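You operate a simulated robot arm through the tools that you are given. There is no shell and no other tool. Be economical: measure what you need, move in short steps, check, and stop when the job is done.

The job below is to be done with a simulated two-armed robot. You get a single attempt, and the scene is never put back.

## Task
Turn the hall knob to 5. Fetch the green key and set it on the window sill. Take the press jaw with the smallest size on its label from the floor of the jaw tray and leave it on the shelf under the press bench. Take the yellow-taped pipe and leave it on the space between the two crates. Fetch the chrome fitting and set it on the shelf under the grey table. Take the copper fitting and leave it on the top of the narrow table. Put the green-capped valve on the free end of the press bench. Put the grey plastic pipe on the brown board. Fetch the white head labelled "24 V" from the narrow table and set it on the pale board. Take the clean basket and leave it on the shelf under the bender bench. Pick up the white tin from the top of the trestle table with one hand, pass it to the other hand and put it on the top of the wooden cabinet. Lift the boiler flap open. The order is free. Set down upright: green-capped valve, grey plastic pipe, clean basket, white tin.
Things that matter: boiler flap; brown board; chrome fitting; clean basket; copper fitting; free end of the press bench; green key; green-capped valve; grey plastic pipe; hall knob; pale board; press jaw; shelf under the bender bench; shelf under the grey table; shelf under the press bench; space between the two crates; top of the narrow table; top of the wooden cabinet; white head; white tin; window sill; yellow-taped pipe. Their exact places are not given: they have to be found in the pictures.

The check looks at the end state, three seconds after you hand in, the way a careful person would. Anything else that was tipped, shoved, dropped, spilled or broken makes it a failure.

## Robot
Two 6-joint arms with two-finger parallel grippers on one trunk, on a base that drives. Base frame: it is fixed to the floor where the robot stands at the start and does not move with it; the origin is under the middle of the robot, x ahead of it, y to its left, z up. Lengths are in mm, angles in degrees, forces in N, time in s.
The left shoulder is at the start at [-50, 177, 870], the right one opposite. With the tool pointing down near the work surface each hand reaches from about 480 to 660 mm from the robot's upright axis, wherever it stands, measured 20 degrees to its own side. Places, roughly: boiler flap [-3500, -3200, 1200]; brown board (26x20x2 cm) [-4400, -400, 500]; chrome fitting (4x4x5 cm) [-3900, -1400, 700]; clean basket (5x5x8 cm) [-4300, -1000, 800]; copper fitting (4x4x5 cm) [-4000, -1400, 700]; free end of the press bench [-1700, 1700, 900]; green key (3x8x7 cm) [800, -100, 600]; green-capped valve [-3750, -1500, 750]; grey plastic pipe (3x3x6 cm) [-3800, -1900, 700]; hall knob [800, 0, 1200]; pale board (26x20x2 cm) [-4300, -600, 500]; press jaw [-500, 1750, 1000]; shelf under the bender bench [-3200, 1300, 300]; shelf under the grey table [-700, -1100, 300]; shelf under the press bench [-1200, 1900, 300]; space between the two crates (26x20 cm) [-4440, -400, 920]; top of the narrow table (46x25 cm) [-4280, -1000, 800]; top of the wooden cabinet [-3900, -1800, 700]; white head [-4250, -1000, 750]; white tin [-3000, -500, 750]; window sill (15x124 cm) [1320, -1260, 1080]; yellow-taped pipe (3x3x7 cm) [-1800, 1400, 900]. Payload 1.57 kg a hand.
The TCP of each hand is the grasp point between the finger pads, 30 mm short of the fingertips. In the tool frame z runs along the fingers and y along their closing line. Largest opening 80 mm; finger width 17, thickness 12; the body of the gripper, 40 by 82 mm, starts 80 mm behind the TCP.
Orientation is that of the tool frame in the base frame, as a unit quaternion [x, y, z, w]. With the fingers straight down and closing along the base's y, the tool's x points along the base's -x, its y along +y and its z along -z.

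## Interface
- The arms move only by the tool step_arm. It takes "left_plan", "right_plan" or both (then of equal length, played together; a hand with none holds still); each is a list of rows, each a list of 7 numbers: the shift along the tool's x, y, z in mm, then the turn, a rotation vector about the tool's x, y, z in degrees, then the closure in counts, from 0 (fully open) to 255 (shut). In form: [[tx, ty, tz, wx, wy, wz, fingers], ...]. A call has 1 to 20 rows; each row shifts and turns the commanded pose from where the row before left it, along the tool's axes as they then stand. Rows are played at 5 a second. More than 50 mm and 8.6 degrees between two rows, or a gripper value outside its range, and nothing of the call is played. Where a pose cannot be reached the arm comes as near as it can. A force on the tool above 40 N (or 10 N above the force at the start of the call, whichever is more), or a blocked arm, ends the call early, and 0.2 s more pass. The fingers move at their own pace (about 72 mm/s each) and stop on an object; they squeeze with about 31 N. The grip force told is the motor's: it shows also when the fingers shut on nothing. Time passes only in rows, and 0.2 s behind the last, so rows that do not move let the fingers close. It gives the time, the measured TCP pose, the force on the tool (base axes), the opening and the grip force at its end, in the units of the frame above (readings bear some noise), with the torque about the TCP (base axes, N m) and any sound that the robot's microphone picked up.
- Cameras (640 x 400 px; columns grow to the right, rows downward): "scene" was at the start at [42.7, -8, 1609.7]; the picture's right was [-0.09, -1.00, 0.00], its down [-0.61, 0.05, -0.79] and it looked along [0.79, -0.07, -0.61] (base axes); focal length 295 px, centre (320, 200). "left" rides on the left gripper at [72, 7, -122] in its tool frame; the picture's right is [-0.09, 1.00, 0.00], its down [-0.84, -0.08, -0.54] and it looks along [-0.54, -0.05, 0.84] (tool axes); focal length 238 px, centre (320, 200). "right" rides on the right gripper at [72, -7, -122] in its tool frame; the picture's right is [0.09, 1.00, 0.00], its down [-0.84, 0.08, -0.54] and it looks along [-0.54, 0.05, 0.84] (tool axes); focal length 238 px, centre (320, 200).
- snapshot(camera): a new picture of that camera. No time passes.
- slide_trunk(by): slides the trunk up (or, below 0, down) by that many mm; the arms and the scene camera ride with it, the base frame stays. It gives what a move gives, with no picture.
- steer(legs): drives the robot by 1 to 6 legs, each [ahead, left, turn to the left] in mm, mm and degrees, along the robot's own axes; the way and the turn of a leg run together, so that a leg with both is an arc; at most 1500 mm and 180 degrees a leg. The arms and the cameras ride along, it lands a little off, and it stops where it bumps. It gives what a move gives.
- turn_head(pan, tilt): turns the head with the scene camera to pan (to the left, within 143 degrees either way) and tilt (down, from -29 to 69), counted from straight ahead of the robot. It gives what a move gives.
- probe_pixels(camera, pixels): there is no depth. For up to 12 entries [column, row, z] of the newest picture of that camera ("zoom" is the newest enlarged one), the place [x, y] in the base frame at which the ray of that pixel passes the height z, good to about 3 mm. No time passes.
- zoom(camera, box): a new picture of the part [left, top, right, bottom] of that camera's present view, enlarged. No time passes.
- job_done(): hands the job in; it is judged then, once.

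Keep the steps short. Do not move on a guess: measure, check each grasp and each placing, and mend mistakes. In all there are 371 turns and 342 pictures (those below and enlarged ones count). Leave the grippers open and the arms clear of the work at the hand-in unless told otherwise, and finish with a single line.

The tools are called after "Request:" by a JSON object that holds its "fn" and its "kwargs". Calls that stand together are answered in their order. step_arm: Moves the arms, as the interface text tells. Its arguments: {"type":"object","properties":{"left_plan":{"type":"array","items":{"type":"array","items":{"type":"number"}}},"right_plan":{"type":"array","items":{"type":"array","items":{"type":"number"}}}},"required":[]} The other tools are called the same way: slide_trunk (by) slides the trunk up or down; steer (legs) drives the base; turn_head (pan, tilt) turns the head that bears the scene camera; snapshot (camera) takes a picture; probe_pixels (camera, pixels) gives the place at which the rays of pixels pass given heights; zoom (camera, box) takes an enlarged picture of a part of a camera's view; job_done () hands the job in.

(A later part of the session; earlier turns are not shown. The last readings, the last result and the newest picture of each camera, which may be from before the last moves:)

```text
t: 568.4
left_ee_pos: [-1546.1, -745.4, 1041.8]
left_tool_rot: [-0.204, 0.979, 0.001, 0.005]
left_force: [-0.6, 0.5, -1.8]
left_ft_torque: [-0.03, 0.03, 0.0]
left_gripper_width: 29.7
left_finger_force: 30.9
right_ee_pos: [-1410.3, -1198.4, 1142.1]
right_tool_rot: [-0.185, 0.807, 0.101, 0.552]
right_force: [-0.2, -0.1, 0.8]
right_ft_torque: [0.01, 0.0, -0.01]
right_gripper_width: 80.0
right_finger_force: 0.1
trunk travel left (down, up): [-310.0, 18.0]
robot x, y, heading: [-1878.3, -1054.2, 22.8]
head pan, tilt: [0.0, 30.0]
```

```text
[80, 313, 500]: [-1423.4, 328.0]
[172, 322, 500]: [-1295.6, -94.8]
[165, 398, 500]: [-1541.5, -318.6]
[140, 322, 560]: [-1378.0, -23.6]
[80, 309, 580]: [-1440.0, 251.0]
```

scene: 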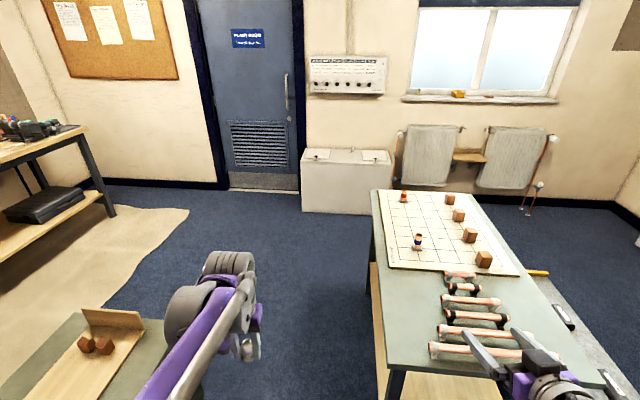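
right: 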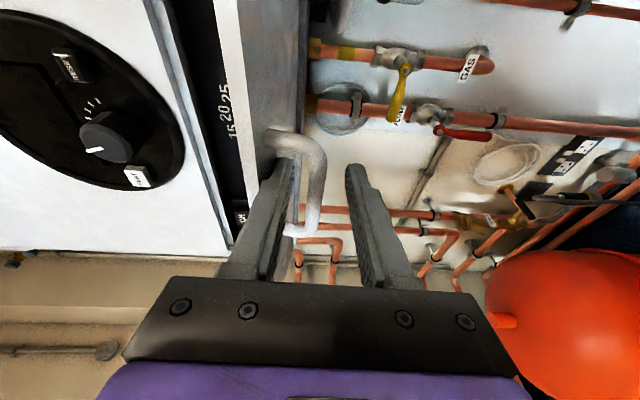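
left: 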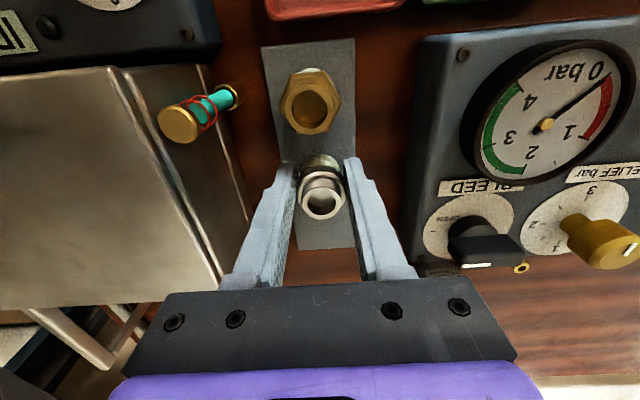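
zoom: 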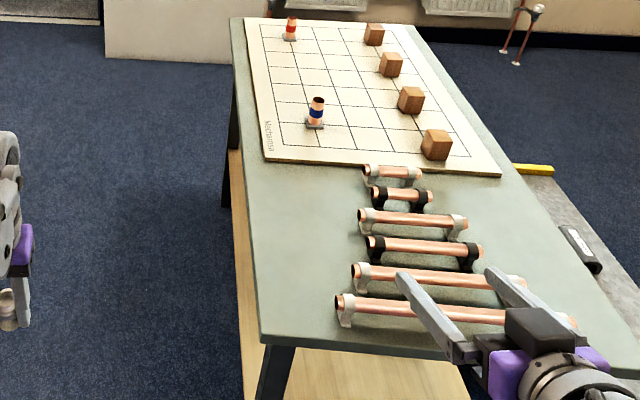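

I drive between the green box and the table to the table's long left side, then turn to face it.

Request:
{"fn": "steer", "kwargs": {"legs": [[1142, 317, 0], [0, 0, -95.3]]}}

Request:
{"fn": "turn_head", "kwargs": {"pan": 15, "tilt": 35}}

Request:
{"fn": "snapshot", "kwargs": {"camera": "scene"}}

```text
t: 578.4
left_ee_pos: [-692.1, -710.5, 1041.9]
left_tool_rot: [0.602, 0.799, -0.002, 0.003]
left_force: [-1.1, 0.0, -1.1]
left_ft_torque: [0.04, 0.01, 0.01]
left_gripper_width: 28.5
left_finger_force: 31.1
right_ee_pos: [-1160.1, -787.8, 1142.2]
right_tool_rot: [0.484, 0.672, -0.348, 0.44]
right_force: [0.6, 0.1, 0.3]
right_ft_torque: [0.0, -0.01, 0.0]
right_gripper_width: 79.8
right_finger_force: 0.0
trunk travel left (down, up): [-310.0, 18.0]
robot x, y, heading: [-956.1, -341.4, -74.9]
head pan, tilt: [0.0, 30.0]
```

```text
t: 579.2
left_ee_pos: [-693.1, -710.6, 1041.3]
left_tool_rot: [0.602, 0.799, -0.003, 0.004]
left_force: [-0.5, -0.4, 0.5]
left_ft_torque: [0.03, 0.02, 0.01]
left_gripper_width: 28.3
left_finger_force: 30.9
right_ee_pos: [-1158.8, -788.7, 1142.5]
right_tool_rot: [0.483, 0.672, -0.348, 0.44]
right_force: [0.2, 0.0, -0.4]
right_ft_torque: [-0.01, -0.01, 0.01]
right_gripper_width: 80.3
right_finger_force: 0.1
trunk travel left (down, up): [-310.0, 18.0]
robot x, y, heading: [-960.4, -341.0, -74.7]
head pan, tilt: [15.0, 35.0]
```

```text
95 pictures are left
```

scene: 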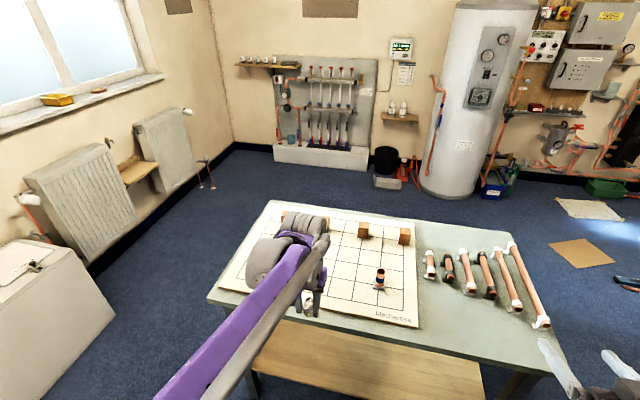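

The grip width creeps down (28.3); I check the fitting in the hand.

Request:
{"fn": "zoom", "kwargs": {"camera": "left", "box": [240, 120, 400, 270]}}

```text
2.67 times, centred on (320, 195) of left
```

zoom: 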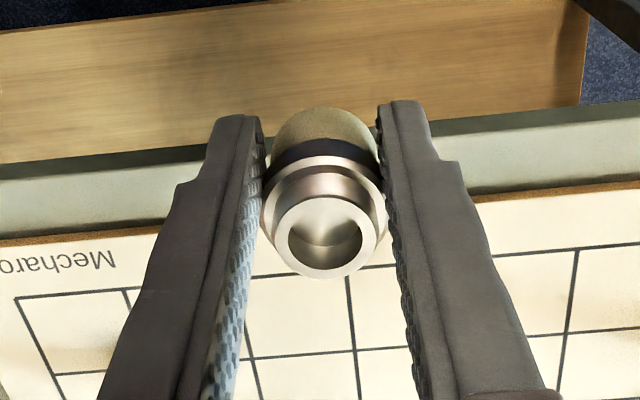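

Still held. I raise/retract the right hand first, then lower the trunk and the left hand in front of the table, pitching it 35°.

Request:
{"fn": "step_arm", "kwargs": {"right_plan": [[-20, 0, -42, 0, 0, 0, 0], [-20, 0, -42, 0, 0, 0, 0], [-20, 0, -42, 0, 0, 0, 0], [-30, 0, -20, 0, 0, 0, 0]]}}

Request:
{"fn": "slide_trunk", "kwargs": {"by": -310}}

Request:
{"fn": "step_arm", "kwargs": {"left_plan": [[0, 0, 43, 0, 0, 0, 255], [0, 0, 43, 0, 0, 0, 255], [0, 0, 43, 0, 0, 0, 255], [0, 0, 43, 0, 0, 0, 255], [0, 0, 43, 0, 0, 0, 255], [0, 0, 43, 0, 0, 0, 255], [0, 0, 43, 0, 0, 0, 255], [0, 0, 0, 0, -7, 0, 255], [0, 0, 0, 0, -7, 0, 255], [0, 0, 0, 0, -7, 0, 255], [0, 0, 0, 0, -7, 0, 255], [0, 0, 0, 0, -7, 0, 255]]}}

Request:
{"fn": "snapshot", "kwargs": {"camera": "scene"}}

Request:
{"fn": "snapshot", "kwargs": {"camera": "left"}}

```text
t: 580.1
left_ee_pos: [-693.3, -710.9, 1041.6]
left_tool_rot: [0.601, 0.799, -0.002, 0.004]
left_force: [-0.3, 0.2, -0.2]
left_ft_torque: [0.01, 0.0, 0.0]
left_gripper_width: 28.7
left_finger_force: 31.4
right_ee_pos: [-1125.3, -705.7, 1264.5]
right_tool_rot: [0.422, 0.712, -0.299, 0.476]
right_force: [-0.6, 0.5, 0.1]
right_ft_torque: [-0.01, -0.03, 0.01]
right_gripper_width: 80.2
right_finger_force: 0.1
trunk travel left (down, up): [-310.0, 18.0]
robot x, y, heading: [-955.4, -338.8, -74.4]
head pan, tilt: [15.0, 35.0]
stopped in row 4 (right hand): the arm was blocked; the commanded pose is now the measured one
```

```text
t: 582.9
left_ee_pos: [-692.7, -711.7, 741.0]
left_tool_rot: [0.601, 0.8, -0.002, 0.003]
left_force: [-0.2, -0.3, -1.3]
left_ft_torque: [-0.01, 0.0, 0.03]
left_gripper_width: 28.4
left_finger_force: 30.8
right_ee_pos: [-1086.7, -709.4, 966.7]
right_tool_rot: [0.38, 0.732, -0.256, 0.505]
right_force: [-0.4, -0.7, 0.3]
right_ft_torque: [0.04, -0.02, 0.04]
right_gripper_width: 80.0
right_finger_force: 0.0
trunk travel left (down, up): [-9.0, 319.0]
robot x, y, heading: [-954.1, -341.8, -74.7]
head pan, tilt: [15.0, 35.0]
stopped: the arm was blocked; the commanded pose is now the measured one
```

```text
t: 585.5
left_ee_pos: [-689.0, -713.7, 439.4]
left_tool_rot: [0.572, 0.761, -0.183, 0.245]
left_force: [0.4, -0.6, -0.2]
left_ft_torque: [0.03, 0.03, 0.0]
left_gripper_width: 28.2
left_finger_force: 30.9
right_ee_pos: [-1086.7, -711.7, 967.6]
right_tool_rot: [0.381, 0.732, -0.257, 0.503]
right_force: [-0.5, -1.2, 0.0]
right_ft_torque: [-0.02, 0.01, -0.01]
right_gripper_width: 80.1
right_finger_force: 0.2
trunk travel left (down, up): [-9.0, 319.0]
robot x, y, heading: [-953.2, -343.5, -74.7]
head pan, tilt: [15.0, 35.0]
```

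```text
93 pictures are left
```

scene: 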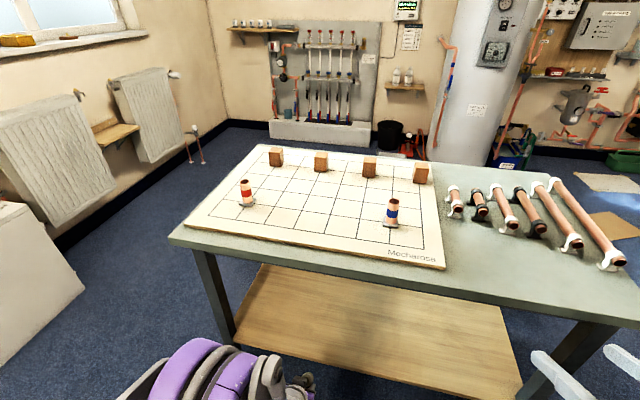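

```text
92 pictures are left
```

left: 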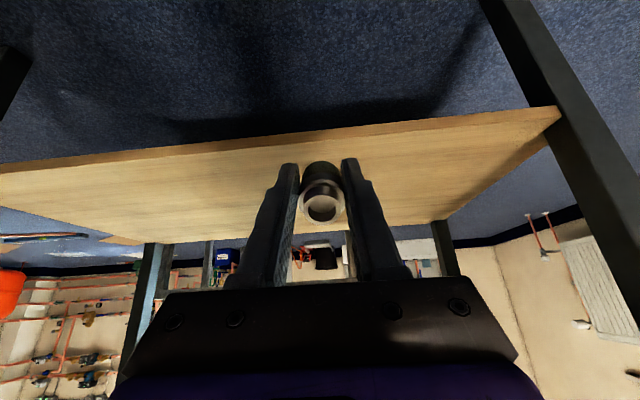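

The right arm got blocked by my own body while retracting but is fine. Left hand is at z≈439 in front of the shelf. I check the shelf edge position.

Request:
{"fn": "probe_pixels", "kwargs": {"camera": "left", "pixels": [[250, 143, 300], [250, 143, 285], [450, 122, 300], [300, 230, 300], [430, 218, 300]]}}

Request:
{"fn": "probe_pixels", "kwargs": {"camera": "scene", "pixels": [[237, 337, 300], [400, 372, 300], [270, 267, 300], [480, 308, 300], [330, 345, 300], [330, 320, 300]]}}

```text
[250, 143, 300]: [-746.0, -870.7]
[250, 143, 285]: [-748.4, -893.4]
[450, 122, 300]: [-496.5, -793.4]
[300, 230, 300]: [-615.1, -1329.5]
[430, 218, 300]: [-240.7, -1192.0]
```

```text
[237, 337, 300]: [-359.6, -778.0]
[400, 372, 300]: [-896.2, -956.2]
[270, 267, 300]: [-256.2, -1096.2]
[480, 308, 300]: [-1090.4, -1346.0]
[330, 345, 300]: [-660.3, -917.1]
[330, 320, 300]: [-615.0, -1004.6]
```

Shelf edge ≈ v -632, z≈285. Drive ahead 230 mm, then lower.

Request:
{"fn": "steer", "kwargs": {"legs": [[230, 0, 0]]}}

Request:
{"fn": "step_arm", "kwargs": {"left_plan": [[17, 0, 25, 0, 0, 0, 255], [17, 0, 25, 0, 0, 0, 255], [12, 0, 16, 0, 0, 0, 255], [2.3, 0, 3.3, 0, 0, 0, 255], [2.3, 0, 3.3, 0, 0, 0, 255], [2.3, 0, 3.3, 0, 0, 0, 255]]}}

Request:
{"fn": "snapshot", "kwargs": {"camera": "left"}}

```text
t: 587.2
left_ee_pos: [-626.1, -930.9, 439.0]
left_tool_rot: [0.57, 0.764, -0.181, 0.245]
left_force: [-1.1, -0.2, -0.7]
left_ft_torque: [0.02, -0.02, -0.01]
left_gripper_width: 28.1
left_finger_force: 31.1
right_ee_pos: [-1022.5, -929.4, 968.5]
right_tool_rot: [0.377, 0.734, -0.253, 0.505]
right_force: [-0.3, -0.5, 0.0]
right_ft_torque: [-0.02, 0.0, -0.02]
right_gripper_width: 79.8
right_finger_force: 0.0
trunk travel left (down, up): [-9.0, 319.0]
robot x, y, heading: [-892.5, -559.3, -74.0]
head pan, tilt: [15.0, 35.0]
```

```text
t: 588.6
left_ee_pos: [-617.4, -962.3, 368.6]
left_tool_rot: [0.57, 0.764, -0.179, 0.244]
left_force: [0.0, -0.1, -1.7]
left_ft_torque: [-0.01, 0.02, 0.01]
left_gripper_width: 28.2
left_finger_force: 30.6
left hand out of reach, approached as far as the arm can: row 1, 2, 3, 5
right_ee_pos: [-1022.7, -928.3, 969.1]
right_tool_rot: [0.377, 0.733, -0.254, 0.506]
right_force: [-0.1, 0.4, -0.8]
right_ft_torque: [0.0, -0.03, 0.01]
right_gripper_width: 80.1
right_finger_force: 0.1
trunk travel left (down, up): [-9.0, 319.0]
robot x, y, heading: [-896.7, -560.8, -74.1]
head pan, tilt: [15.0, 35.0]
```

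```text
91 pictures are left
```

left: 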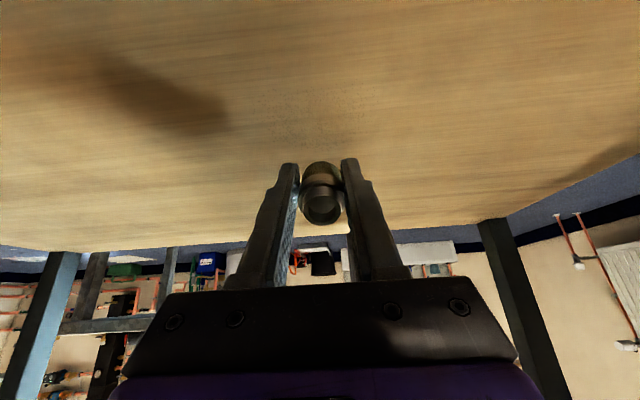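

The arm is a bit cramped; I continue down while moving outward.

Request:
{"fn": "step_arm", "kwargs": {"left_plan": [[-5.2, 0, 13.5, 0, 0, 0, 255], [-5.2, 0, 13.5, 0, 0, 0, 255], [-2, 0, 10, 0, 0, 0, 255], [0, 0, 7, 0, 0, 0, 255], [1, 0, 5, 0, 0, 0, 255]]}}

```text
t: 589.8
left_ee_pos: [-609.8, -989.0, 345.4]
left_tool_rot: [0.568, 0.762, -0.185, 0.251]
left_force: [-0.2, -0.2, -0.2]
left_ft_torque: [-0.01, -0.01, -0.01]
left_gripper_width: 27.8
left_finger_force: 31.0
right_ee_pos: [-1028.7, -913.6, 973.9]
right_tool_rot: [0.374, 0.73, -0.258, 0.51]
right_force: [-0.3, -0.5, 0.0]
right_ft_torque: [-0.03, -0.04, -0.02]
right_gripper_width: 80.0
right_finger_force: 0.0
trunk travel left (down, up): [-9.0, 319.0]
robot x, y, heading: [-890.2, -558.6, -74.2]
head pan, tilt: [15.0, 35.0]
```

Request:
{"fn": "step_arm", "kwargs": {"left_plan": [[1.7, 0, 2.5, 0, 0, 0, 255], [1.7, 0, 2.5, 0, 0, 0, 255], [1.7, 0, 2.5, 0, 0, 0, 255], [1.7, 0, 2.5, 0, 0, 0, 255], [1.7, 0, 2.5, 0, 0, 0, 255], [1.7, 0, 2.5, 0, 0, 0, 255], [1.7, 0, 2.5, 0, 0, 0, 255], [1.7, 0, 2.5, 0, 0, 0, 255]]}}

Request:
{"fn": "snapshot", "kwargs": {"camera": "left"}}

```text
t: 591.6
left_ee_pos: [-610.6, -989.0, 329.8]
left_tool_rot: [0.567, 0.761, -0.186, 0.255]
left_force: [-1.0, 0.2, 0.0]
left_ft_torque: [-0.02, 0.01, -0.01]
left_gripper_width: 0.2
left_finger_force: 21.5
right_ee_pos: [-1031.6, -907.1, 974.3]
right_tool_rot: [0.372, 0.728, -0.261, 0.514]
right_force: [1.0, -0.8, 0.2]
right_ft_torque: [0.02, -0.03, -0.01]
right_gripper_width: 79.9
right_finger_force: 0.1
trunk travel left (down, up): [-9.0, 319.0]
robot x, y, heading: [-891.8, -555.9, -73.9]
head pan, tilt: [15.0, 35.0]
```

```text
90 pictures are left
```

left: 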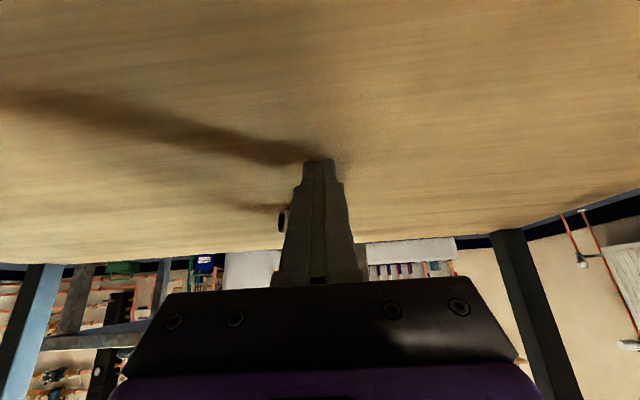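

It slipped out again onto the shelf (seen at (283,218)). I raise the hand slightly and look.

Request:
{"fn": "step_arm", "kwargs": {"left_plan": [[-11.5, 0, -16.4, 0, 0, 0, 255], [-11.5, 0, -16.4, 0, 0, 0, 255], [-11.5, 0, -16.4, 0, 0, 0, 255]]}}

Request:
{"fn": "snapshot", "kwargs": {"camera": "left"}}

```text
t: 592.4
left_ee_pos: [-606.7, -991.2, 373.5]
left_tool_rot: [0.568, 0.762, -0.185, 0.248]
left_force: [0.3, 0.6, 0.2]
left_ft_torque: [0.01, -0.01, -0.06]
left_gripper_width: 0.0
left_finger_force: 21.3
right_ee_pos: [-1023.3, -923.3, 971.2]
right_tool_rot: [0.375, 0.732, -0.257, 0.507]
right_force: [0.8, -0.1, 0.8]
right_ft_torque: [0.01, 0.01, -0.04]
right_gripper_width: 80.1
right_finger_force: 0.1
trunk travel left (down, up): [-9.0, 319.0]
robot x, y, heading: [-893.1, -561.2, -73.9]
head pan, tilt: [15.0, 35.0]
```

```text
89 pictures are left
```

left: 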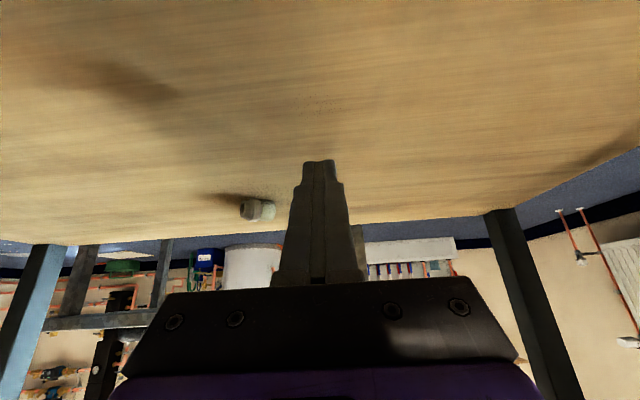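

It lies on its side. I wait a moment and check that it isn't rolling.

Request:
{"fn": "step_arm", "kwargs": {"left_plan": [[0, 0, 0, 0, 0, 0, 255], [0, 0, 0, 0, 0, 0, 255], [0, 0, 0, 0, 0, 0, 255], [0, 0, 0, 0, 0, 0, 255], [0, 0, 0, 0, 0, 0, 255], [0, 0, 0, 0, 0, 0, 255], [0, 0, 0, 0, 0, 0, 255], [0, 0, 0, 0, 0, 0, 255]]}}

Request:
{"fn": "zoom", "kwargs": {"camera": "left", "box": [180, 160, 340, 260]}}

Request:
{"fn": "probe_pixels", "kwargs": {"camera": "left", "pixels": [[257, 217, 285], [257, 240, 285], [100, 240, 285]]}}

```text
t: 594.2
left_ee_pos: [-607.7, -993.4, 373.8]
left_tool_rot: [0.569, 0.763, -0.183, 0.247]
left_force: [0.5, -0.7, -0.6]
left_ft_torque: [-0.02, -0.02, 0.03]
left_gripper_width: 0.0
left_finger_force: 20.9
right_ee_pos: [-1023.4, -922.4, 970.7]
right_tool_rot: [0.376, 0.732, -0.257, 0.506]
right_force: [-1.0, 0.3, 0.6]
right_ft_torque: [-0.02, 0.0, -0.01]
right_gripper_width: 79.8
right_finger_force: 0.1
trunk travel left (down, up): [-9.0, 319.0]
robot x, y, heading: [-892.3, -561.7, -74.2]
head pan, tilt: [15.0, 35.0]
```

```text
4.00 times, centred on (260, 210) of left
```

zoom: 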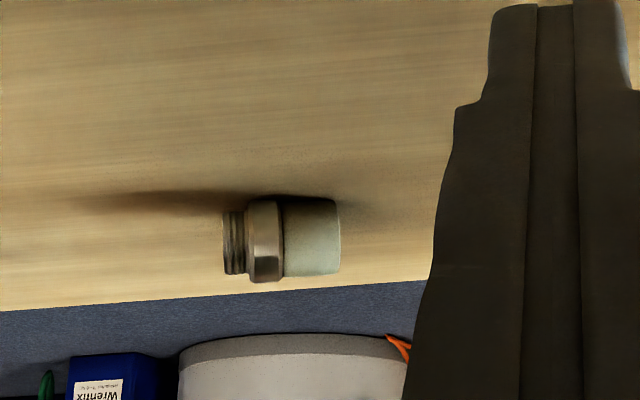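

```text
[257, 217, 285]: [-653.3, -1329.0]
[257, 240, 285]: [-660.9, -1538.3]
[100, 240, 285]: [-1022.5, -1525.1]
```

It may still be rolling slowly toward the far edge. I check again at once.

Request:
{"fn": "step_arm", "kwargs": {"left_plan": [[0, 0, 0, 0, 0, 0, 255]]}}

Request:
{"fn": "zoom", "kwargs": {"camera": "left", "box": [180, 160, 340, 260]}}

```text
t: 594.6
left_ee_pos: [-607.4, -992.7, 374.6]
left_tool_rot: [0.568, 0.763, -0.184, 0.247]
left_force: [0.0, -0.2, 0.8]
left_ft_torque: [0.02, 0.0, 0.03]
left_gripper_width: 0.0
left_finger_force: 21.3
right_ee_pos: [-1023.1, -922.4, 970.6]
right_tool_rot: [0.376, 0.732, -0.257, 0.507]
right_force: [-0.4, -0.2, 0.0]
right_ft_torque: [-0.02, 0.0, 0.0]
right_gripper_width: 80.1
right_finger_force: 0.0
trunk travel left (down, up): [-9.0, 319.0]
robot x, y, heading: [-894.5, -559.3, -74.1]
head pan, tilt: [15.0, 35.0]
```

```text
4.00 times, centred on (260, 210) of left
```

zoom: 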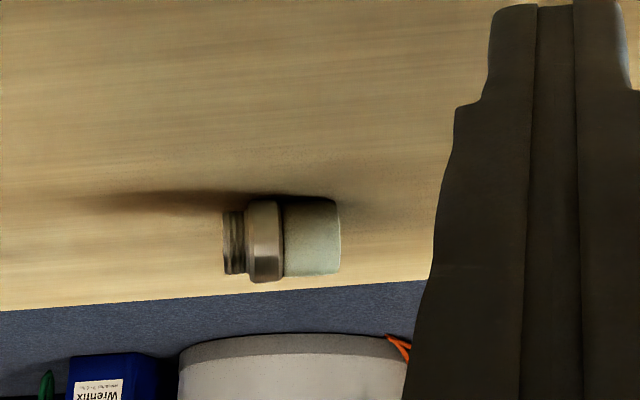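

It is at rest, well inside the shelf. I back out, level the left hand, and raise.

Request:
{"fn": "steer", "kwargs": {"legs": [[-240, 0, 0]]}}

Request:
{"fn": "step_arm", "kwargs": {"left_plan": [[-10, 0, -30, 0, 7, 0, 0], [-10, 0, -30, 0, 7, 0, 0], [-10, 0, -35, 0, 7, 0, 0], [0, 0, -40, 0, 7, 0, 0], [0, 0, -40, 0, 7, 0, 0], [5, 0, -45, 0, 0, 0, 0], [5, 0, -45, 0, 0, 0, 0], [5, 0, -45, 0, 0, 0, 0], [5, 0, -45, 0, 0, 0, 0]]}}

Request:
{"fn": "slide_trunk", "kwargs": {"by": 301}}

Request:
{"fn": "snapshot", "kwargs": {"camera": "scene"}}

```text
t: 596.4
left_ee_pos: [-670.2, -767.9, 371.5]
left_tool_rot: [0.568, 0.765, -0.181, 0.245]
left_force: [0.2, 0.4, 0.2]
left_ft_torque: [0.02, 0.01, 0.02]
left_gripper_width: 0.1
left_finger_force: 21.0
right_ee_pos: [-1086.8, -702.6, 968.1]
right_tool_rot: [0.377, 0.734, -0.254, 0.505]
right_force: [-0.6, -0.1, -0.6]
right_ft_torque: [0.03, 0.01, 0.0]
right_gripper_width: 80.2
right_finger_force: 0.0
trunk travel left (down, up): [-9.0, 319.0]
robot x, y, heading: [-956.7, -331.1, -73.8]
head pan, tilt: [15.0, 35.0]
```

```text
t: 598.4
left_ee_pos: [-688.3, -716.5, 728.1]
left_tool_rot: [0.597, 0.802, -0.002, 0.004]
left_force: [-1.0, -1.0, -0.7]
left_ft_torque: [0.0, 0.0, 0.03]
left_gripper_width: 79.9
left_finger_force: 0.0
right_ee_pos: [-1087.3, -702.2, 968.7]
right_tool_rot: [0.376, 0.734, -0.253, 0.506]
right_force: [0.1, 0.5, -0.2]
right_ft_torque: [0.0, -0.02, -0.01]
right_gripper_width: 80.1
right_finger_force: 0.1
trunk travel left (down, up): [-9.0, 319.0]
robot x, y, heading: [-957.3, -331.7, -73.9]
head pan, tilt: [15.0, 35.0]
```

```text
t: 601.4
left_ee_pos: [-686.1, -716.2, 1027.2]
left_tool_rot: [0.596, 0.803, -0.002, 0.004]
left_force: [0.4, -0.2, 0.1]
left_ft_torque: [0.01, -0.04, 0.01]
left_gripper_width: 79.9
left_finger_force: 0.0
right_ee_pos: [-1086.7, -702.3, 1268.8]
right_tool_rot: [0.377, 0.734, -0.254, 0.505]
right_force: [0.6, 0.2, -0.5]
right_ft_torque: [-0.03, -0.03, 0.03]
right_gripper_width: 80.1
right_finger_force: 0.0
trunk travel left (down, up): [-310.0, 18.0]
robot x, y, heading: [-958.1, -329.1, -74.1]
head pan, tilt: [15.0, 35.0]
```

```text
86 pictures are left
```

scene: 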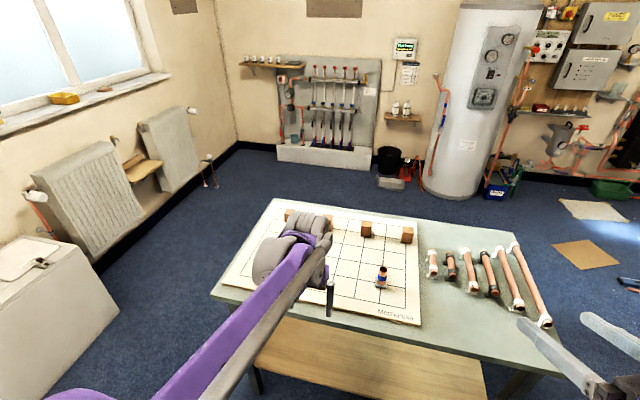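

All fine. Last item: the green-capped valve at the cabinet. I drive back along a path clear of the green box and table corner.

Request:
{"fn": "steer", "kwargs": {"legs": [[0, 0, -106], [372, 271, 0], [470, 100, 0], [78, 354, 0]]}}

Request:
{"fn": "steer", "kwargs": {"legs": [[1450, 20, 0], [90, 0, 0], [0, 0, 17.5]]}}

Request:
{"fn": "turn_head", "kwargs": {"pan": 25, "tilt": 50}}

Request:
{"fn": "snapshot", "kwargs": {"camera": "scene"}}

Request:
{"fn": "snapshot", "kwargs": {"camera": "left"}}

```text
t: 614.5
left_ee_pos: [-2333.0, -1154.3, 1027.5]
left_tool_rot: [1.0, -0.014, -0.005, 0.002]
left_force: [0.7, -0.7, 0.1]
left_ft_torque: [0.01, 0.01, -0.01]
left_gripper_width: 79.9
left_finger_force: 0.0
right_ee_pos: [-2192.8, -780.7, 1268.7]
right_tool_rot: [0.815, 0.124, -0.559, 0.09]
right_force: [0.6, 0.8, -0.2]
right_ft_torque: [-0.03, 0.0, -0.01]
right_gripper_width: 80.2
right_finger_force: 0.0
trunk travel left (down, up): [-310.0, 18.0]
robot x, y, heading: [-1880.0, -1019.6, 177.7]
head pan, tilt: [15.0, 35.0]
```

```text
t: 623.4
left_ee_pos: [-3821.2, -1252.6, 1028.4]
left_tool_rot: [0.989, 0.145, -0.004, 0.001]
left_force: [-0.6, 0.3, -0.4]
left_ft_torque: [0.0, 0.0, 0.01]
left_gripper_width: 80.0
left_finger_force: 0.1
right_ee_pos: [-3806.0, -851.3, 1268.5]
right_tool_rot: [0.785, 0.252, -0.537, 0.177]
right_force: [-0.1, -0.5, 0.1]
right_ft_torque: [-0.02, -0.01, -0.02]
right_gripper_width: 80.0
right_finger_force: 0.0
trunk travel left (down, up): [-310.0, 18.0]
robot x, y, heading: [-3436.2, -977.5, -164.1]
head pan, tilt: [15.0, 35.0]
```

```text
t: 624.2
left_ee_pos: [-3820.2, -1252.2, 1027.3]
left_tool_rot: [0.989, 0.145, -0.004, 0.001]
left_force: [0.5, -0.2, 0.2]
left_ft_torque: [0.01, -0.01, -0.02]
left_gripper_width: 80.2
left_finger_force: 0.2
right_ee_pos: [-3805.9, -852.7, 1269.1]
right_tool_rot: [0.785, 0.252, -0.537, 0.178]
right_force: [1.0, 0.6, -0.3]
right_ft_torque: [-0.03, -0.01, 0.0]
right_gripper_width: 79.9
right_finger_force: 0.0
trunk travel left (down, up): [-310.0, 18.0]
robot x, y, heading: [-3434.4, -978.2, -163.8]
head pan, tilt: [25.0, 50.0]
```

```text
85 pictures are left
```

scene: 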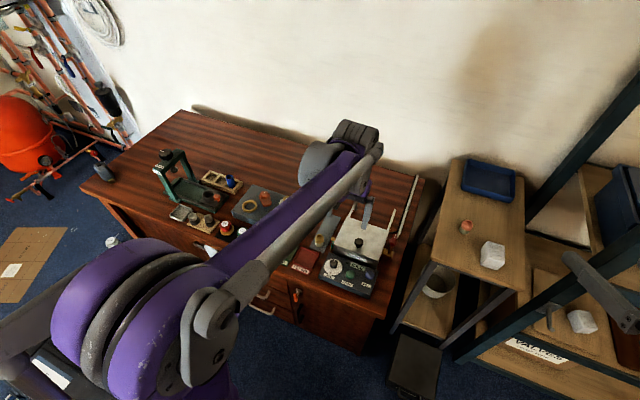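

```text
84 pictures are left
```

left: 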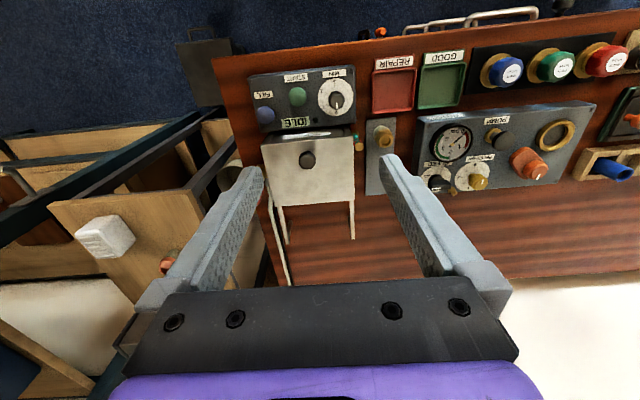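

I strafe left 200 mm, then yaw the hand 90° for a front-back grip on the green cap (its neighbours are too close at the sides).

Request:
{"fn": "steer", "kwargs": {"legs": [[0, 200, 0]]}}

Request:
{"fn": "step_arm", "kwargs": {"left_plan": [[0, 0, 0, 0, 0, 8.2, 0], [0, 0, 0, 0, 0, 8.2, 0], [0, 0, 0, 0, 0, 8.2, 0], [0, 0, 0, 0, 0, 8.2, 0], [0, 0, 0, 0, 0, 8.2, 0], [0, 0, 0, 0, 0, 8.2, 0], [0, 0, 0, 0, 0, 8.2, 0], [0, 0, 0, 0, 0, 8.2, 0], [0, 0, 0, 0, 0, 8.2, 0], [0, 0, 0, 0, 0, 8.2, 0], [0, 0, 0, 0, 0, 8, 0], [0, 0, 0, 0, 0, 0, 0]]}}

Request:
{"fn": "snapshot", "kwargs": {"camera": "left"}}

Request:
{"fn": "snapshot", "kwargs": {"camera": "scene"}}

```text
t: 626.6
left_ee_pos: [-3765.8, -1442.3, 1027.9]
left_tool_rot: [0.989, 0.145, -0.004, 0.001]
left_force: [-0.3, 1.1, 0.5]
left_ft_torque: [0.0, 0.0, 0.03]
left_gripper_width: 80.1
left_finger_force: 0.1
right_ee_pos: [-3752.1, -1043.6, 1268.2]
right_tool_rot: [0.785, 0.251, -0.538, 0.176]
right_force: [-0.4, -1.0, -0.6]
right_ft_torque: [0.0, 0.0, -0.04]
right_gripper_width: 80.0
right_finger_force: 0.1
trunk travel left (down, up): [-310.0, 18.0]
robot x, y, heading: [-3382.6, -1173.2, -164.2]
head pan, tilt: [25.0, 50.0]
```

```text
t: 629.2
left_ee_pos: [-3765.9, -1443.2, 1027.9]
left_tool_rot: [0.801, -0.598, -0.002, 0.004]
left_force: [0.6, -0.6, -0.6]
left_ft_torque: [0.0, 0.0, 0.01]
left_gripper_width: 80.2
left_finger_force: 0.0
right_ee_pos: [-3752.6, -1043.5, 1268.1]
right_tool_rot: [0.785, 0.253, -0.537, 0.178]
right_force: [-0.9, -0.5, 0.2]
right_ft_torque: [0.0, 0.0, -0.02]
right_gripper_width: 79.8
right_finger_force: 0.1
trunk travel left (down, up): [-310.0, 18.0]
robot x, y, heading: [-3382.6, -1168.2, -164.1]
head pan, tilt: [25.0, 50.0]
```

```text
83 pictures are left
```

left: 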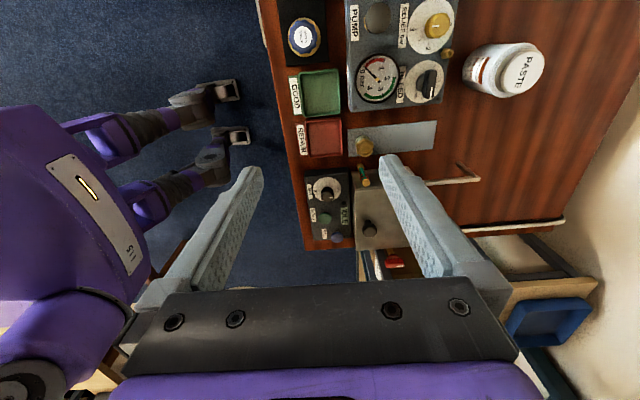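

```text
82 pictures are left
```

scene: 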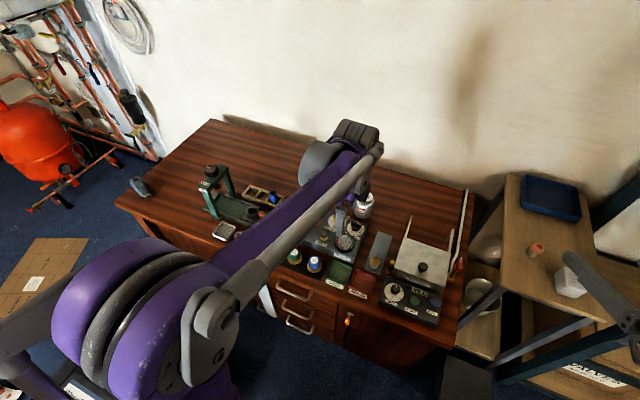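

Request:
{"fn": "step_arm", "kwargs": {"left_plan": [[33, -5, 20, 0, 0, 0, 40], [33, -4, 20, 0, 0, 0, 40], [32, -4, 20, 0, 0, 0, 40], [30, -4, 20, 0, 0, 0, 40], [0, 0, 20, 0, 0, 0, 40], [0, 0, 0, 0, 0, 0, 40]]}}

Request:
{"fn": "snapshot", "kwargs": {"camera": "left"}}

```text
t: 630.6
left_ee_pos: [-3711.5, -1561.3, 928.8]
left_tool_rot: [0.802, -0.597, -0.002, 0.004]
left_force: [0.4, -0.1, -0.1]
left_ft_torque: [0.03, 0.03, 0.06]
left_gripper_width: 67.4
left_finger_force: 0.0
right_ee_pos: [-3752.9, -1042.6, 1269.0]
right_tool_rot: [0.785, 0.252, -0.538, 0.178]
right_force: [-0.4, 0.1, -0.1]
right_ft_torque: [-0.02, -0.03, 0.03]
right_gripper_width: 79.7
right_finger_force: 0.1
trunk travel left (down, up): [-310.0, 18.0]
robot x, y, heading: [-3383.6, -1171.6, -164.1]
head pan, tilt: [25.0, 50.0]
```

```text
81 pictures are left
```

left: 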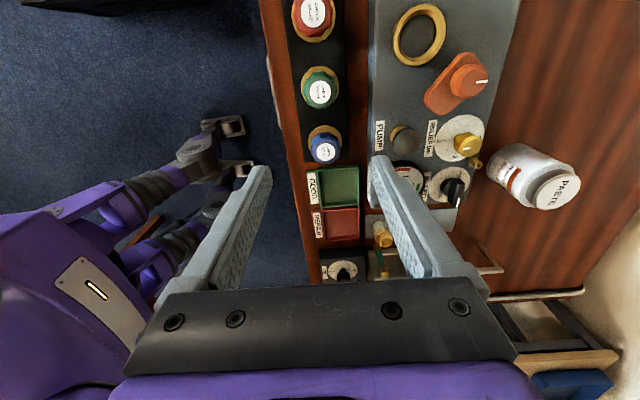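

Request:
{"fn": "zoom", "kwargs": {"camera": "left", "box": [260, 40, 420, 180]}}

Request:
{"fn": "zoom", "kwargs": {"camera": "scene", "box": [250, 210, 350, 300]}}

Request:
{"fn": "probe_pixels", "kwargs": {"camera": "left", "pixels": [[320, 91, 730], [320, 91, 750], [320, 91, 770], [324, 148, 750]]}}

Request:
{"fn": "probe_pixels", "kwargs": {"camera": "scene", "pixels": [[294, 255, 730], [294, 255, 750], [294, 255, 770], [315, 263, 750]]}}

```text
2.86 times, centred on (340, 110) of left
```

zoom: 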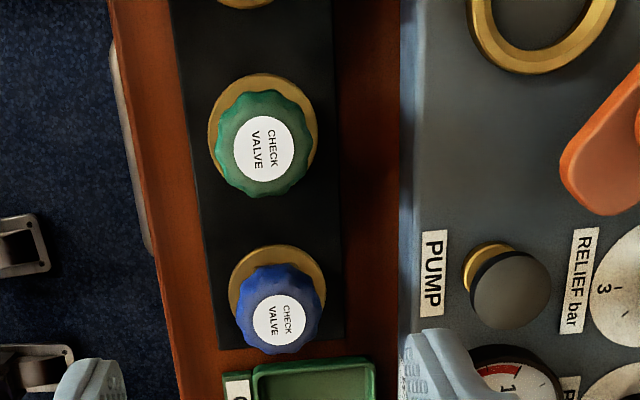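

```text
4.44 times, centred on (300, 255) of scene
```

zoom: 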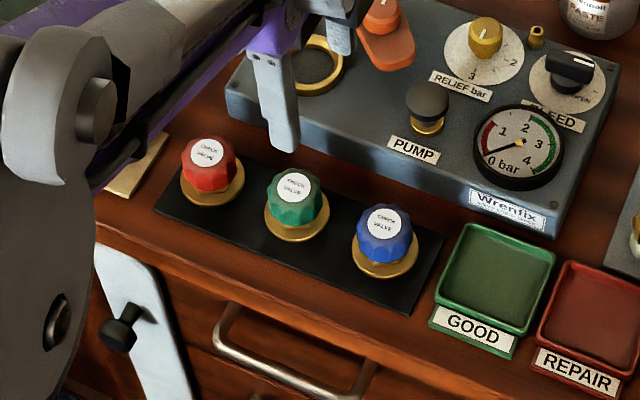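

```text
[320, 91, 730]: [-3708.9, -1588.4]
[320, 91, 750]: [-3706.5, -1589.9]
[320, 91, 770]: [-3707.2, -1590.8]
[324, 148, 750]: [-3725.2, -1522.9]
```

```text
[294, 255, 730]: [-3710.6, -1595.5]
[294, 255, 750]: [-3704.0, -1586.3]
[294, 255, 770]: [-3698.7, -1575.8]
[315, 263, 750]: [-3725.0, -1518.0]
```

Green cap top ≈ (-3706,-1589,745), diameter ≈41 mm. Align and go down to z≈800, check.

Request:
{"fn": "step_arm", "kwargs": {"left_plan": [[28, 3, 30, 0, 0, 0, 77], [0, 0, 45, 0, 0, 0, 77], [0, 0, 45, 0, 0, 0, 77], [0, 0, 10, 0, 0, 0, 77], [0, 0, 0, 0, 0, 0, 77]]}}

Request:
{"fn": "snapshot", "kwargs": {"camera": "left"}}

```text
t: 631.8
left_ee_pos: [-3707.8, -1587.2, 797.0]
left_tool_rot: [0.802, -0.597, -0.002, 0.003]
left_force: [0.3, -0.3, -0.1]
left_ft_torque: [0.04, 0.0, -0.01]
left_gripper_width: 55.7
left_finger_force: 0.1
right_ee_pos: [-3751.7, -1043.4, 1268.7]
right_tool_rot: [0.785, 0.252, -0.537, 0.178]
right_force: [0.5, -0.1, 0.7]
right_ft_torque: [-0.04, 0.01, 0.01]
right_gripper_width: 80.1
right_finger_force: 0.0
trunk travel left (down, up): [-310.0, 18.0]
robot x, y, heading: [-3378.6, -1173.1, -164.1]
head pan, tilt: [25.0, 50.0]
```

```text
78 pictures are left
```

left: 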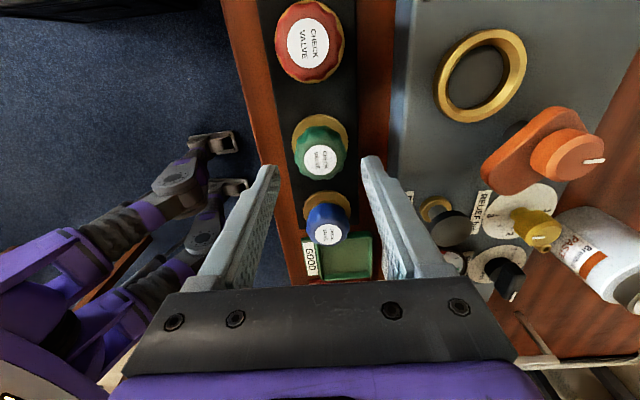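

Perfectly aligned. Descend 58 mm, close, lift.

Request:
{"fn": "step_arm", "kwargs": {"left_plan": [[0, 0, 30, 0, 0, 0, 77], [0, 0, 27, 0, 0, 0, 77], [0, 0, 0, 0, 0, 0, 77]]}}

Request:
{"fn": "step_arm", "kwargs": {"left_plan": [[0, 0, 0, 0, 0, 0, 255], [0, 0, 0, 0, 0, 0, 255], [0, 0, 0, 0, 0, 0, 255]]}}

Request:
{"fn": "snapshot", "kwargs": {"camera": "left"}}

```text
t: 632.6
left_ee_pos: [-3707.6, -1587.7, 741.0]
left_tool_rot: [0.802, -0.597, -0.003, 0.004]
left_force: [0.0, 1.1, 0.6]
left_ft_torque: [0.03, 0.01, 0.01]
left_gripper_width: 56.0
left_finger_force: 0.0
right_ee_pos: [-3751.6, -1042.8, 1269.3]
right_tool_rot: [0.785, 0.252, -0.538, 0.178]
right_force: [-0.2, 0.7, -1.0]
right_ft_torque: [-0.01, 0.0, 0.01]
right_gripper_width: 80.0
right_finger_force: 0.1
trunk travel left (down, up): [-310.0, 18.0]
robot x, y, heading: [-3380.4, -1172.1, -164.2]
head pan, tilt: [25.0, 50.0]
```

```text
t: 633.4
left_ee_pos: [-3707.3, -1588.1, 741.1]
left_tool_rot: [0.803, -0.597, -0.002, 0.004]
left_force: [0.3, 0.2, -0.1]
left_ft_torque: [-0.02, 0.05, 0.01]
left_gripper_width: 47.8
left_finger_force: 31.4
right_ee_pos: [-3751.2, -1042.8, 1269.1]
right_tool_rot: [0.785, 0.252, -0.537, 0.178]
right_force: [0.0, 0.3, 0.2]
right_ft_torque: [-0.01, 0.01, 0.04]
right_gripper_width: 79.9
right_finger_force: 0.3
trunk travel left (down, up): [-310.0, 18.0]
robot x, y, heading: [-3380.7, -1173.4, -164.1]
head pan, tilt: [25.0, 50.0]
```

```text
77 pictures are left
```

left: 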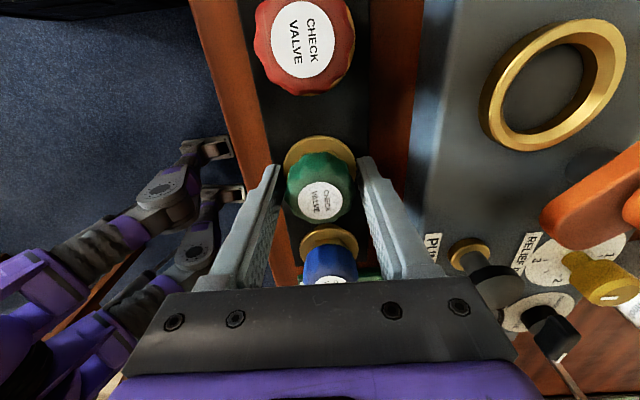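

Width 47.8 means the tips hold the brass disc's rim. I regrip 11 mm higher on the cap itself.

Request:
{"fn": "step_arm", "kwargs": {"left_plan": [[0, 0, 0, 0, 0, 0, 77], [0, 0, 0, 0, 0, 0, 77], [0, 0, -11, 0, 0, 0, 77], [0, 0, 0, 0, 0, 0, 255], [0, 0, 0, 0, 0, 0, 255], [0, 0, 0, 0, 0, 0, 255]]}}

```text
t: 634.8
left_ee_pos: [-3708.8, -1587.3, 752.2]
left_tool_rot: [0.802, -0.597, -0.002, 0.005]
left_force: [0.0, 0.0, 3.6]
left_ft_torque: [0.06, -0.07, 0.02]
left_gripper_width: 38.7
left_finger_force: 30.9
right_ee_pos: [-3752.2, -1042.3, 1269.6]
right_tool_rot: [0.785, 0.252, -0.537, 0.177]
right_force: [1.1, 0.2, 0.4]
right_ft_torque: [0.0, -0.03, 0.03]
right_gripper_width: 79.9
right_finger_force: 0.0
trunk travel left (down, up): [-310.0, 18.0]
robot x, y, heading: [-3381.9, -1174.4, -163.9]
head pan, tilt: [25.0, 50.0]
```

Gripped on the cap (38.7 mm). Lift and check.

Request:
{"fn": "step_arm", "kwargs": {"left_plan": [[0, 0, -15, 0, 0, 0, 255], [0, 0, -30, 0, 0, 0, 255], [0, 0, -40, 0, 0, 0, 255], [0, 0, -40, 0, 0, 0, 255], [0, 0, -40, 0, 0, 0, 255], [0, 0, -40, 0, 0, 0, 255], [0, 0, -40, 0, 0, 0, 255], [0, -20, -30, 0, 0, 0, 255]]}}

Request:
{"fn": "snapshot", "kwargs": {"camera": "left"}}

```text
t: 636.6
left_ee_pos: [-3687.5, -1583.5, 1024.8]
left_tool_rot: [0.802, -0.597, -0.002, 0.004]
left_force: [-0.1, -0.5, -1.3]
left_ft_torque: [-0.01, -0.03, -0.02]
left_gripper_width: 38.5
left_finger_force: 30.7
right_ee_pos: [-3752.0, -1042.3, 1269.8]
right_tool_rot: [0.785, 0.251, -0.537, 0.177]
right_force: [0.5, 0.3, 0.2]
right_ft_torque: [0.01, -0.02, -0.01]
right_gripper_width: 80.0
right_finger_force: 0.0
trunk travel left (down, up): [-310.0, 18.0]
robot x, y, heading: [-3380.7, -1171.7, -163.9]
head pan, tilt: [25.0, 50.0]
```

```text
76 pictures are left
```

left: 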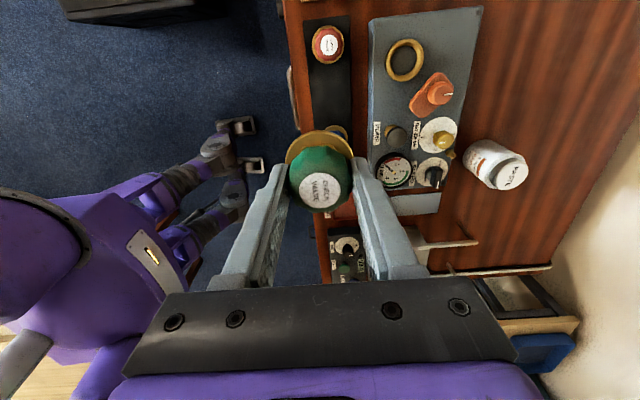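

Valve held upright. I drive to the press bench: strafe to the bench side, turn, and move along it.

Request:
{"fn": "steer", "kwargs": {"legs": [[0, -1260, 0], [0, 0, -88.6], [0, -1300, 0], [0, -1300, 0]]}}

Request:
{"fn": "turn_head", "kwargs": {"pan": 10, "tilt": 30}}

Request:
{"fn": "snapshot", "kwargs": {"camera": "scene"}}

```text
t: 674.1
left_ee_pos: [-1596.5, 1079.0, 1024.3]
left_tool_rot: [-0.154, 0.988, 0.005, 0.0]
left_force: [0.2, -0.2, -0.5]
left_ft_torque: [0.03, 0.01, -0.02]
left_gripper_width: 38.5
left_finger_force: 30.8
right_ee_pos: [-1058.4, 1152.4, 1268.9]
right_tool_rot: [0.737, -0.371, -0.507, -0.25]
right_force: [0.6, 0.1, 0.6]
right_ft_torque: [-0.01, 0.01, 0.01]
right_gripper_width: 79.9
right_finger_force: 0.0
trunk travel left (down, up): [-310.0, 18.0]
robot x, y, heading: [-1181.5, 779.9, 107.0]
head pan, tilt: [25.0, 50.0]
```

```text
t: 674.9
left_ee_pos: [-1597.3, 1078.9, 1024.3]
left_tool_rot: [-0.154, 0.988, 0.004, -0.001]
left_force: [-0.1, -0.3, -1.7]
left_ft_torque: [0.0, 0.02, 0.04]
left_gripper_width: 38.6
left_finger_force: 31.2
right_ee_pos: [-1059.1, 1151.8, 1269.2]
right_tool_rot: [0.736, -0.371, -0.508, -0.251]
right_force: [-0.3, 0.3, 0.3]
right_ft_torque: [0.01, 0.01, -0.02]
right_gripper_width: 80.0
right_finger_force: 0.1
trunk travel left (down, up): [-310.0, 18.0]
robot x, y, heading: [-1187.0, 781.2, 107.0]
head pan, tilt: [10.0, 30.0]
```

```text
75 pictures are left
```

scene: 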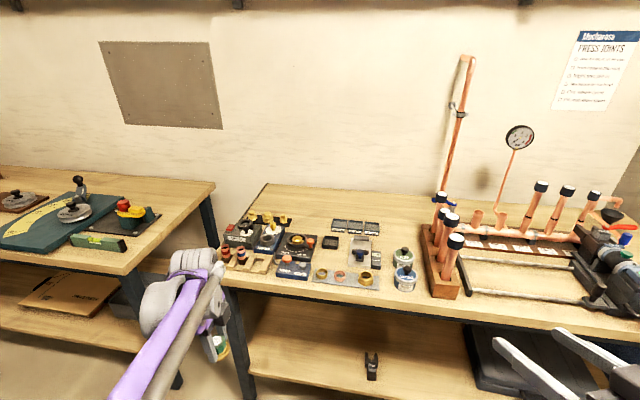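

The free rear-left area of the press bench is around (300,205). Probe it.

Request:
{"fn": "probe_pixels", "kwargs": {"camera": "scene", "pixels": [[300, 205, 905], [320, 200, 905], [345, 203, 905], [265, 185, 905], [293, 222, 905], [330, 222, 905], [380, 225, 905], [310, 195, 905], [222, 283, 905], [430, 205, 905]]}}

Request:
{"fn": "zoom", "kwargs": {"camera": "scene", "box": [210, 170, 450, 300]}}

```text
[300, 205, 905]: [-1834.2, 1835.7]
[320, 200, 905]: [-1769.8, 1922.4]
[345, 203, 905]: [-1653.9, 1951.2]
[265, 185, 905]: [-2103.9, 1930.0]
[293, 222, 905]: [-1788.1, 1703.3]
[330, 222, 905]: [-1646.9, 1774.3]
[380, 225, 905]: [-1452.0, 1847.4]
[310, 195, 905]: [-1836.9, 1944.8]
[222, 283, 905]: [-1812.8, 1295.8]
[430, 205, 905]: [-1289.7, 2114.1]
```

```text
2.67 times, centred on (330, 235) of scene
```

zoom: 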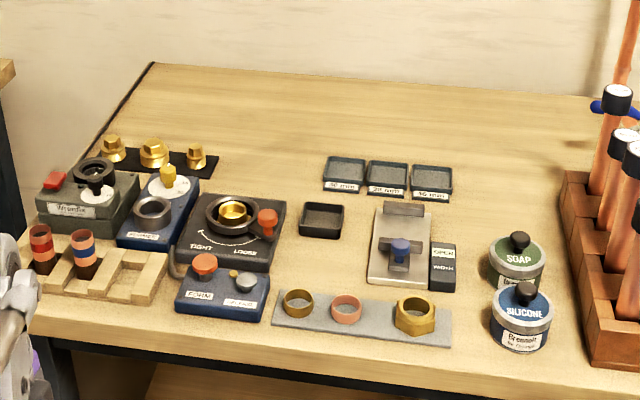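

Free spot chosen at u≈-1115, v≈2170 (between the brass fittings and the small trays, slightly behind). I raise the hand and drive up to the bench.

Request:
{"fn": "step_arm", "kwargs": {"left_plan": [[0, 0, -40, 0, 0, 0, 255], [0, 0, -40, 0, 0, 0, 255], [0, 0, -35, 0, 0, 0, 255]]}}

Request:
{"fn": "steer", "kwargs": {"legs": [[380, 27, 0.5]]}}

Request:
{"fn": "snapshot", "kwargs": {"camera": "left"}}

Request:
{"fn": "snapshot", "kwargs": {"camera": "scene"}}

```text
t: 675.7
left_ee_pos: [-1596.1, 1077.1, 1139.9]
left_tool_rot: [-0.153, 0.988, 0.004, -0.001]
left_force: [-0.3, 0.1, -1.1]
left_ft_torque: [-0.01, -0.07, -0.02]
left_gripper_width: 38.3
left_finger_force: 30.8
right_ee_pos: [-1058.5, 1152.1, 1268.5]
right_tool_rot: [0.736, -0.37, -0.508, -0.25]
right_force: [-0.2, 0.4, -0.9]
right_ft_torque: [-0.02, -0.04, -0.01]
right_gripper_width: 79.7
right_finger_force: 0.2
trunk travel left (down, up): [-310.0, 18.0]
robot x, y, heading: [-1185.0, 781.6, 106.7]
head pan, tilt: [10.0, 30.0]
```

```text
t: 678.1
left_ee_pos: [-1731.8, 1419.2, 1139.5]
left_tool_rot: [-0.159, 0.987, 0.004, -0.002]
left_force: [1.0, -0.1, -1.2]
left_ft_torque: [0.0, 0.01, -0.01]
left_gripper_width: 38.5
left_finger_force: 31.0
right_ee_pos: [-1196.7, 1498.5, 1269.2]
right_tool_rot: [0.738, -0.367, -0.509, -0.247]
right_force: [-0.8, 0.7, -0.4]
right_ft_torque: [-0.03, -0.01, -0.03]
right_gripper_width: 80.0
right_finger_force: 0.1
trunk travel left (down, up): [-310.0, 18.0]
robot x, y, heading: [-1316.8, 1124.2, 107.6]
head pan, tilt: [10.0, 30.0]
```

```text
73 pictures are left
```

left: 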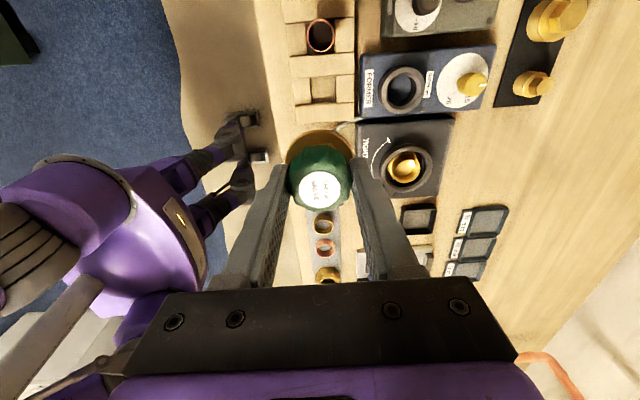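

```text
72 pictures are left
```

scene: 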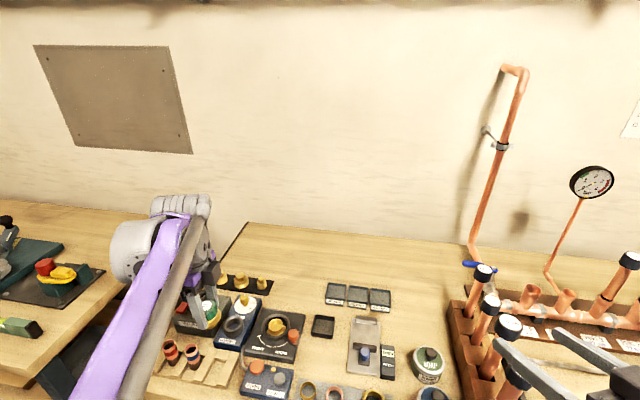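

Request:
{"fn": "probe_pixels", "kwargs": {"camera": "left", "pixels": [[505, 160, 905], [520, 105, 905], [480, 205, 905], [450, 120, 940], [450, 195, 930], [560, 160, 905]]}}

Request:
{"fn": "probe_pixels", "kwargs": {"camera": "scene", "pixels": [[300, 278, 905], [295, 265, 905], [273, 292, 905], [327, 290, 905], [300, 265, 905]]}}

```text
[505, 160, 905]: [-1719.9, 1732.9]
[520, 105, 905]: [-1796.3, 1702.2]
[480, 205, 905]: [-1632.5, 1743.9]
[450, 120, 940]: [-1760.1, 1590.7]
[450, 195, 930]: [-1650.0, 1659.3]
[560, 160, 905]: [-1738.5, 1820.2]
```

```text
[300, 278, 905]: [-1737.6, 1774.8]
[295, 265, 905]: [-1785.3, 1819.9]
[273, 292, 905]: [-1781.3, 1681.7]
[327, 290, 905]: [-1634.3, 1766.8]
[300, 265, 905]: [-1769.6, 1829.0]
```

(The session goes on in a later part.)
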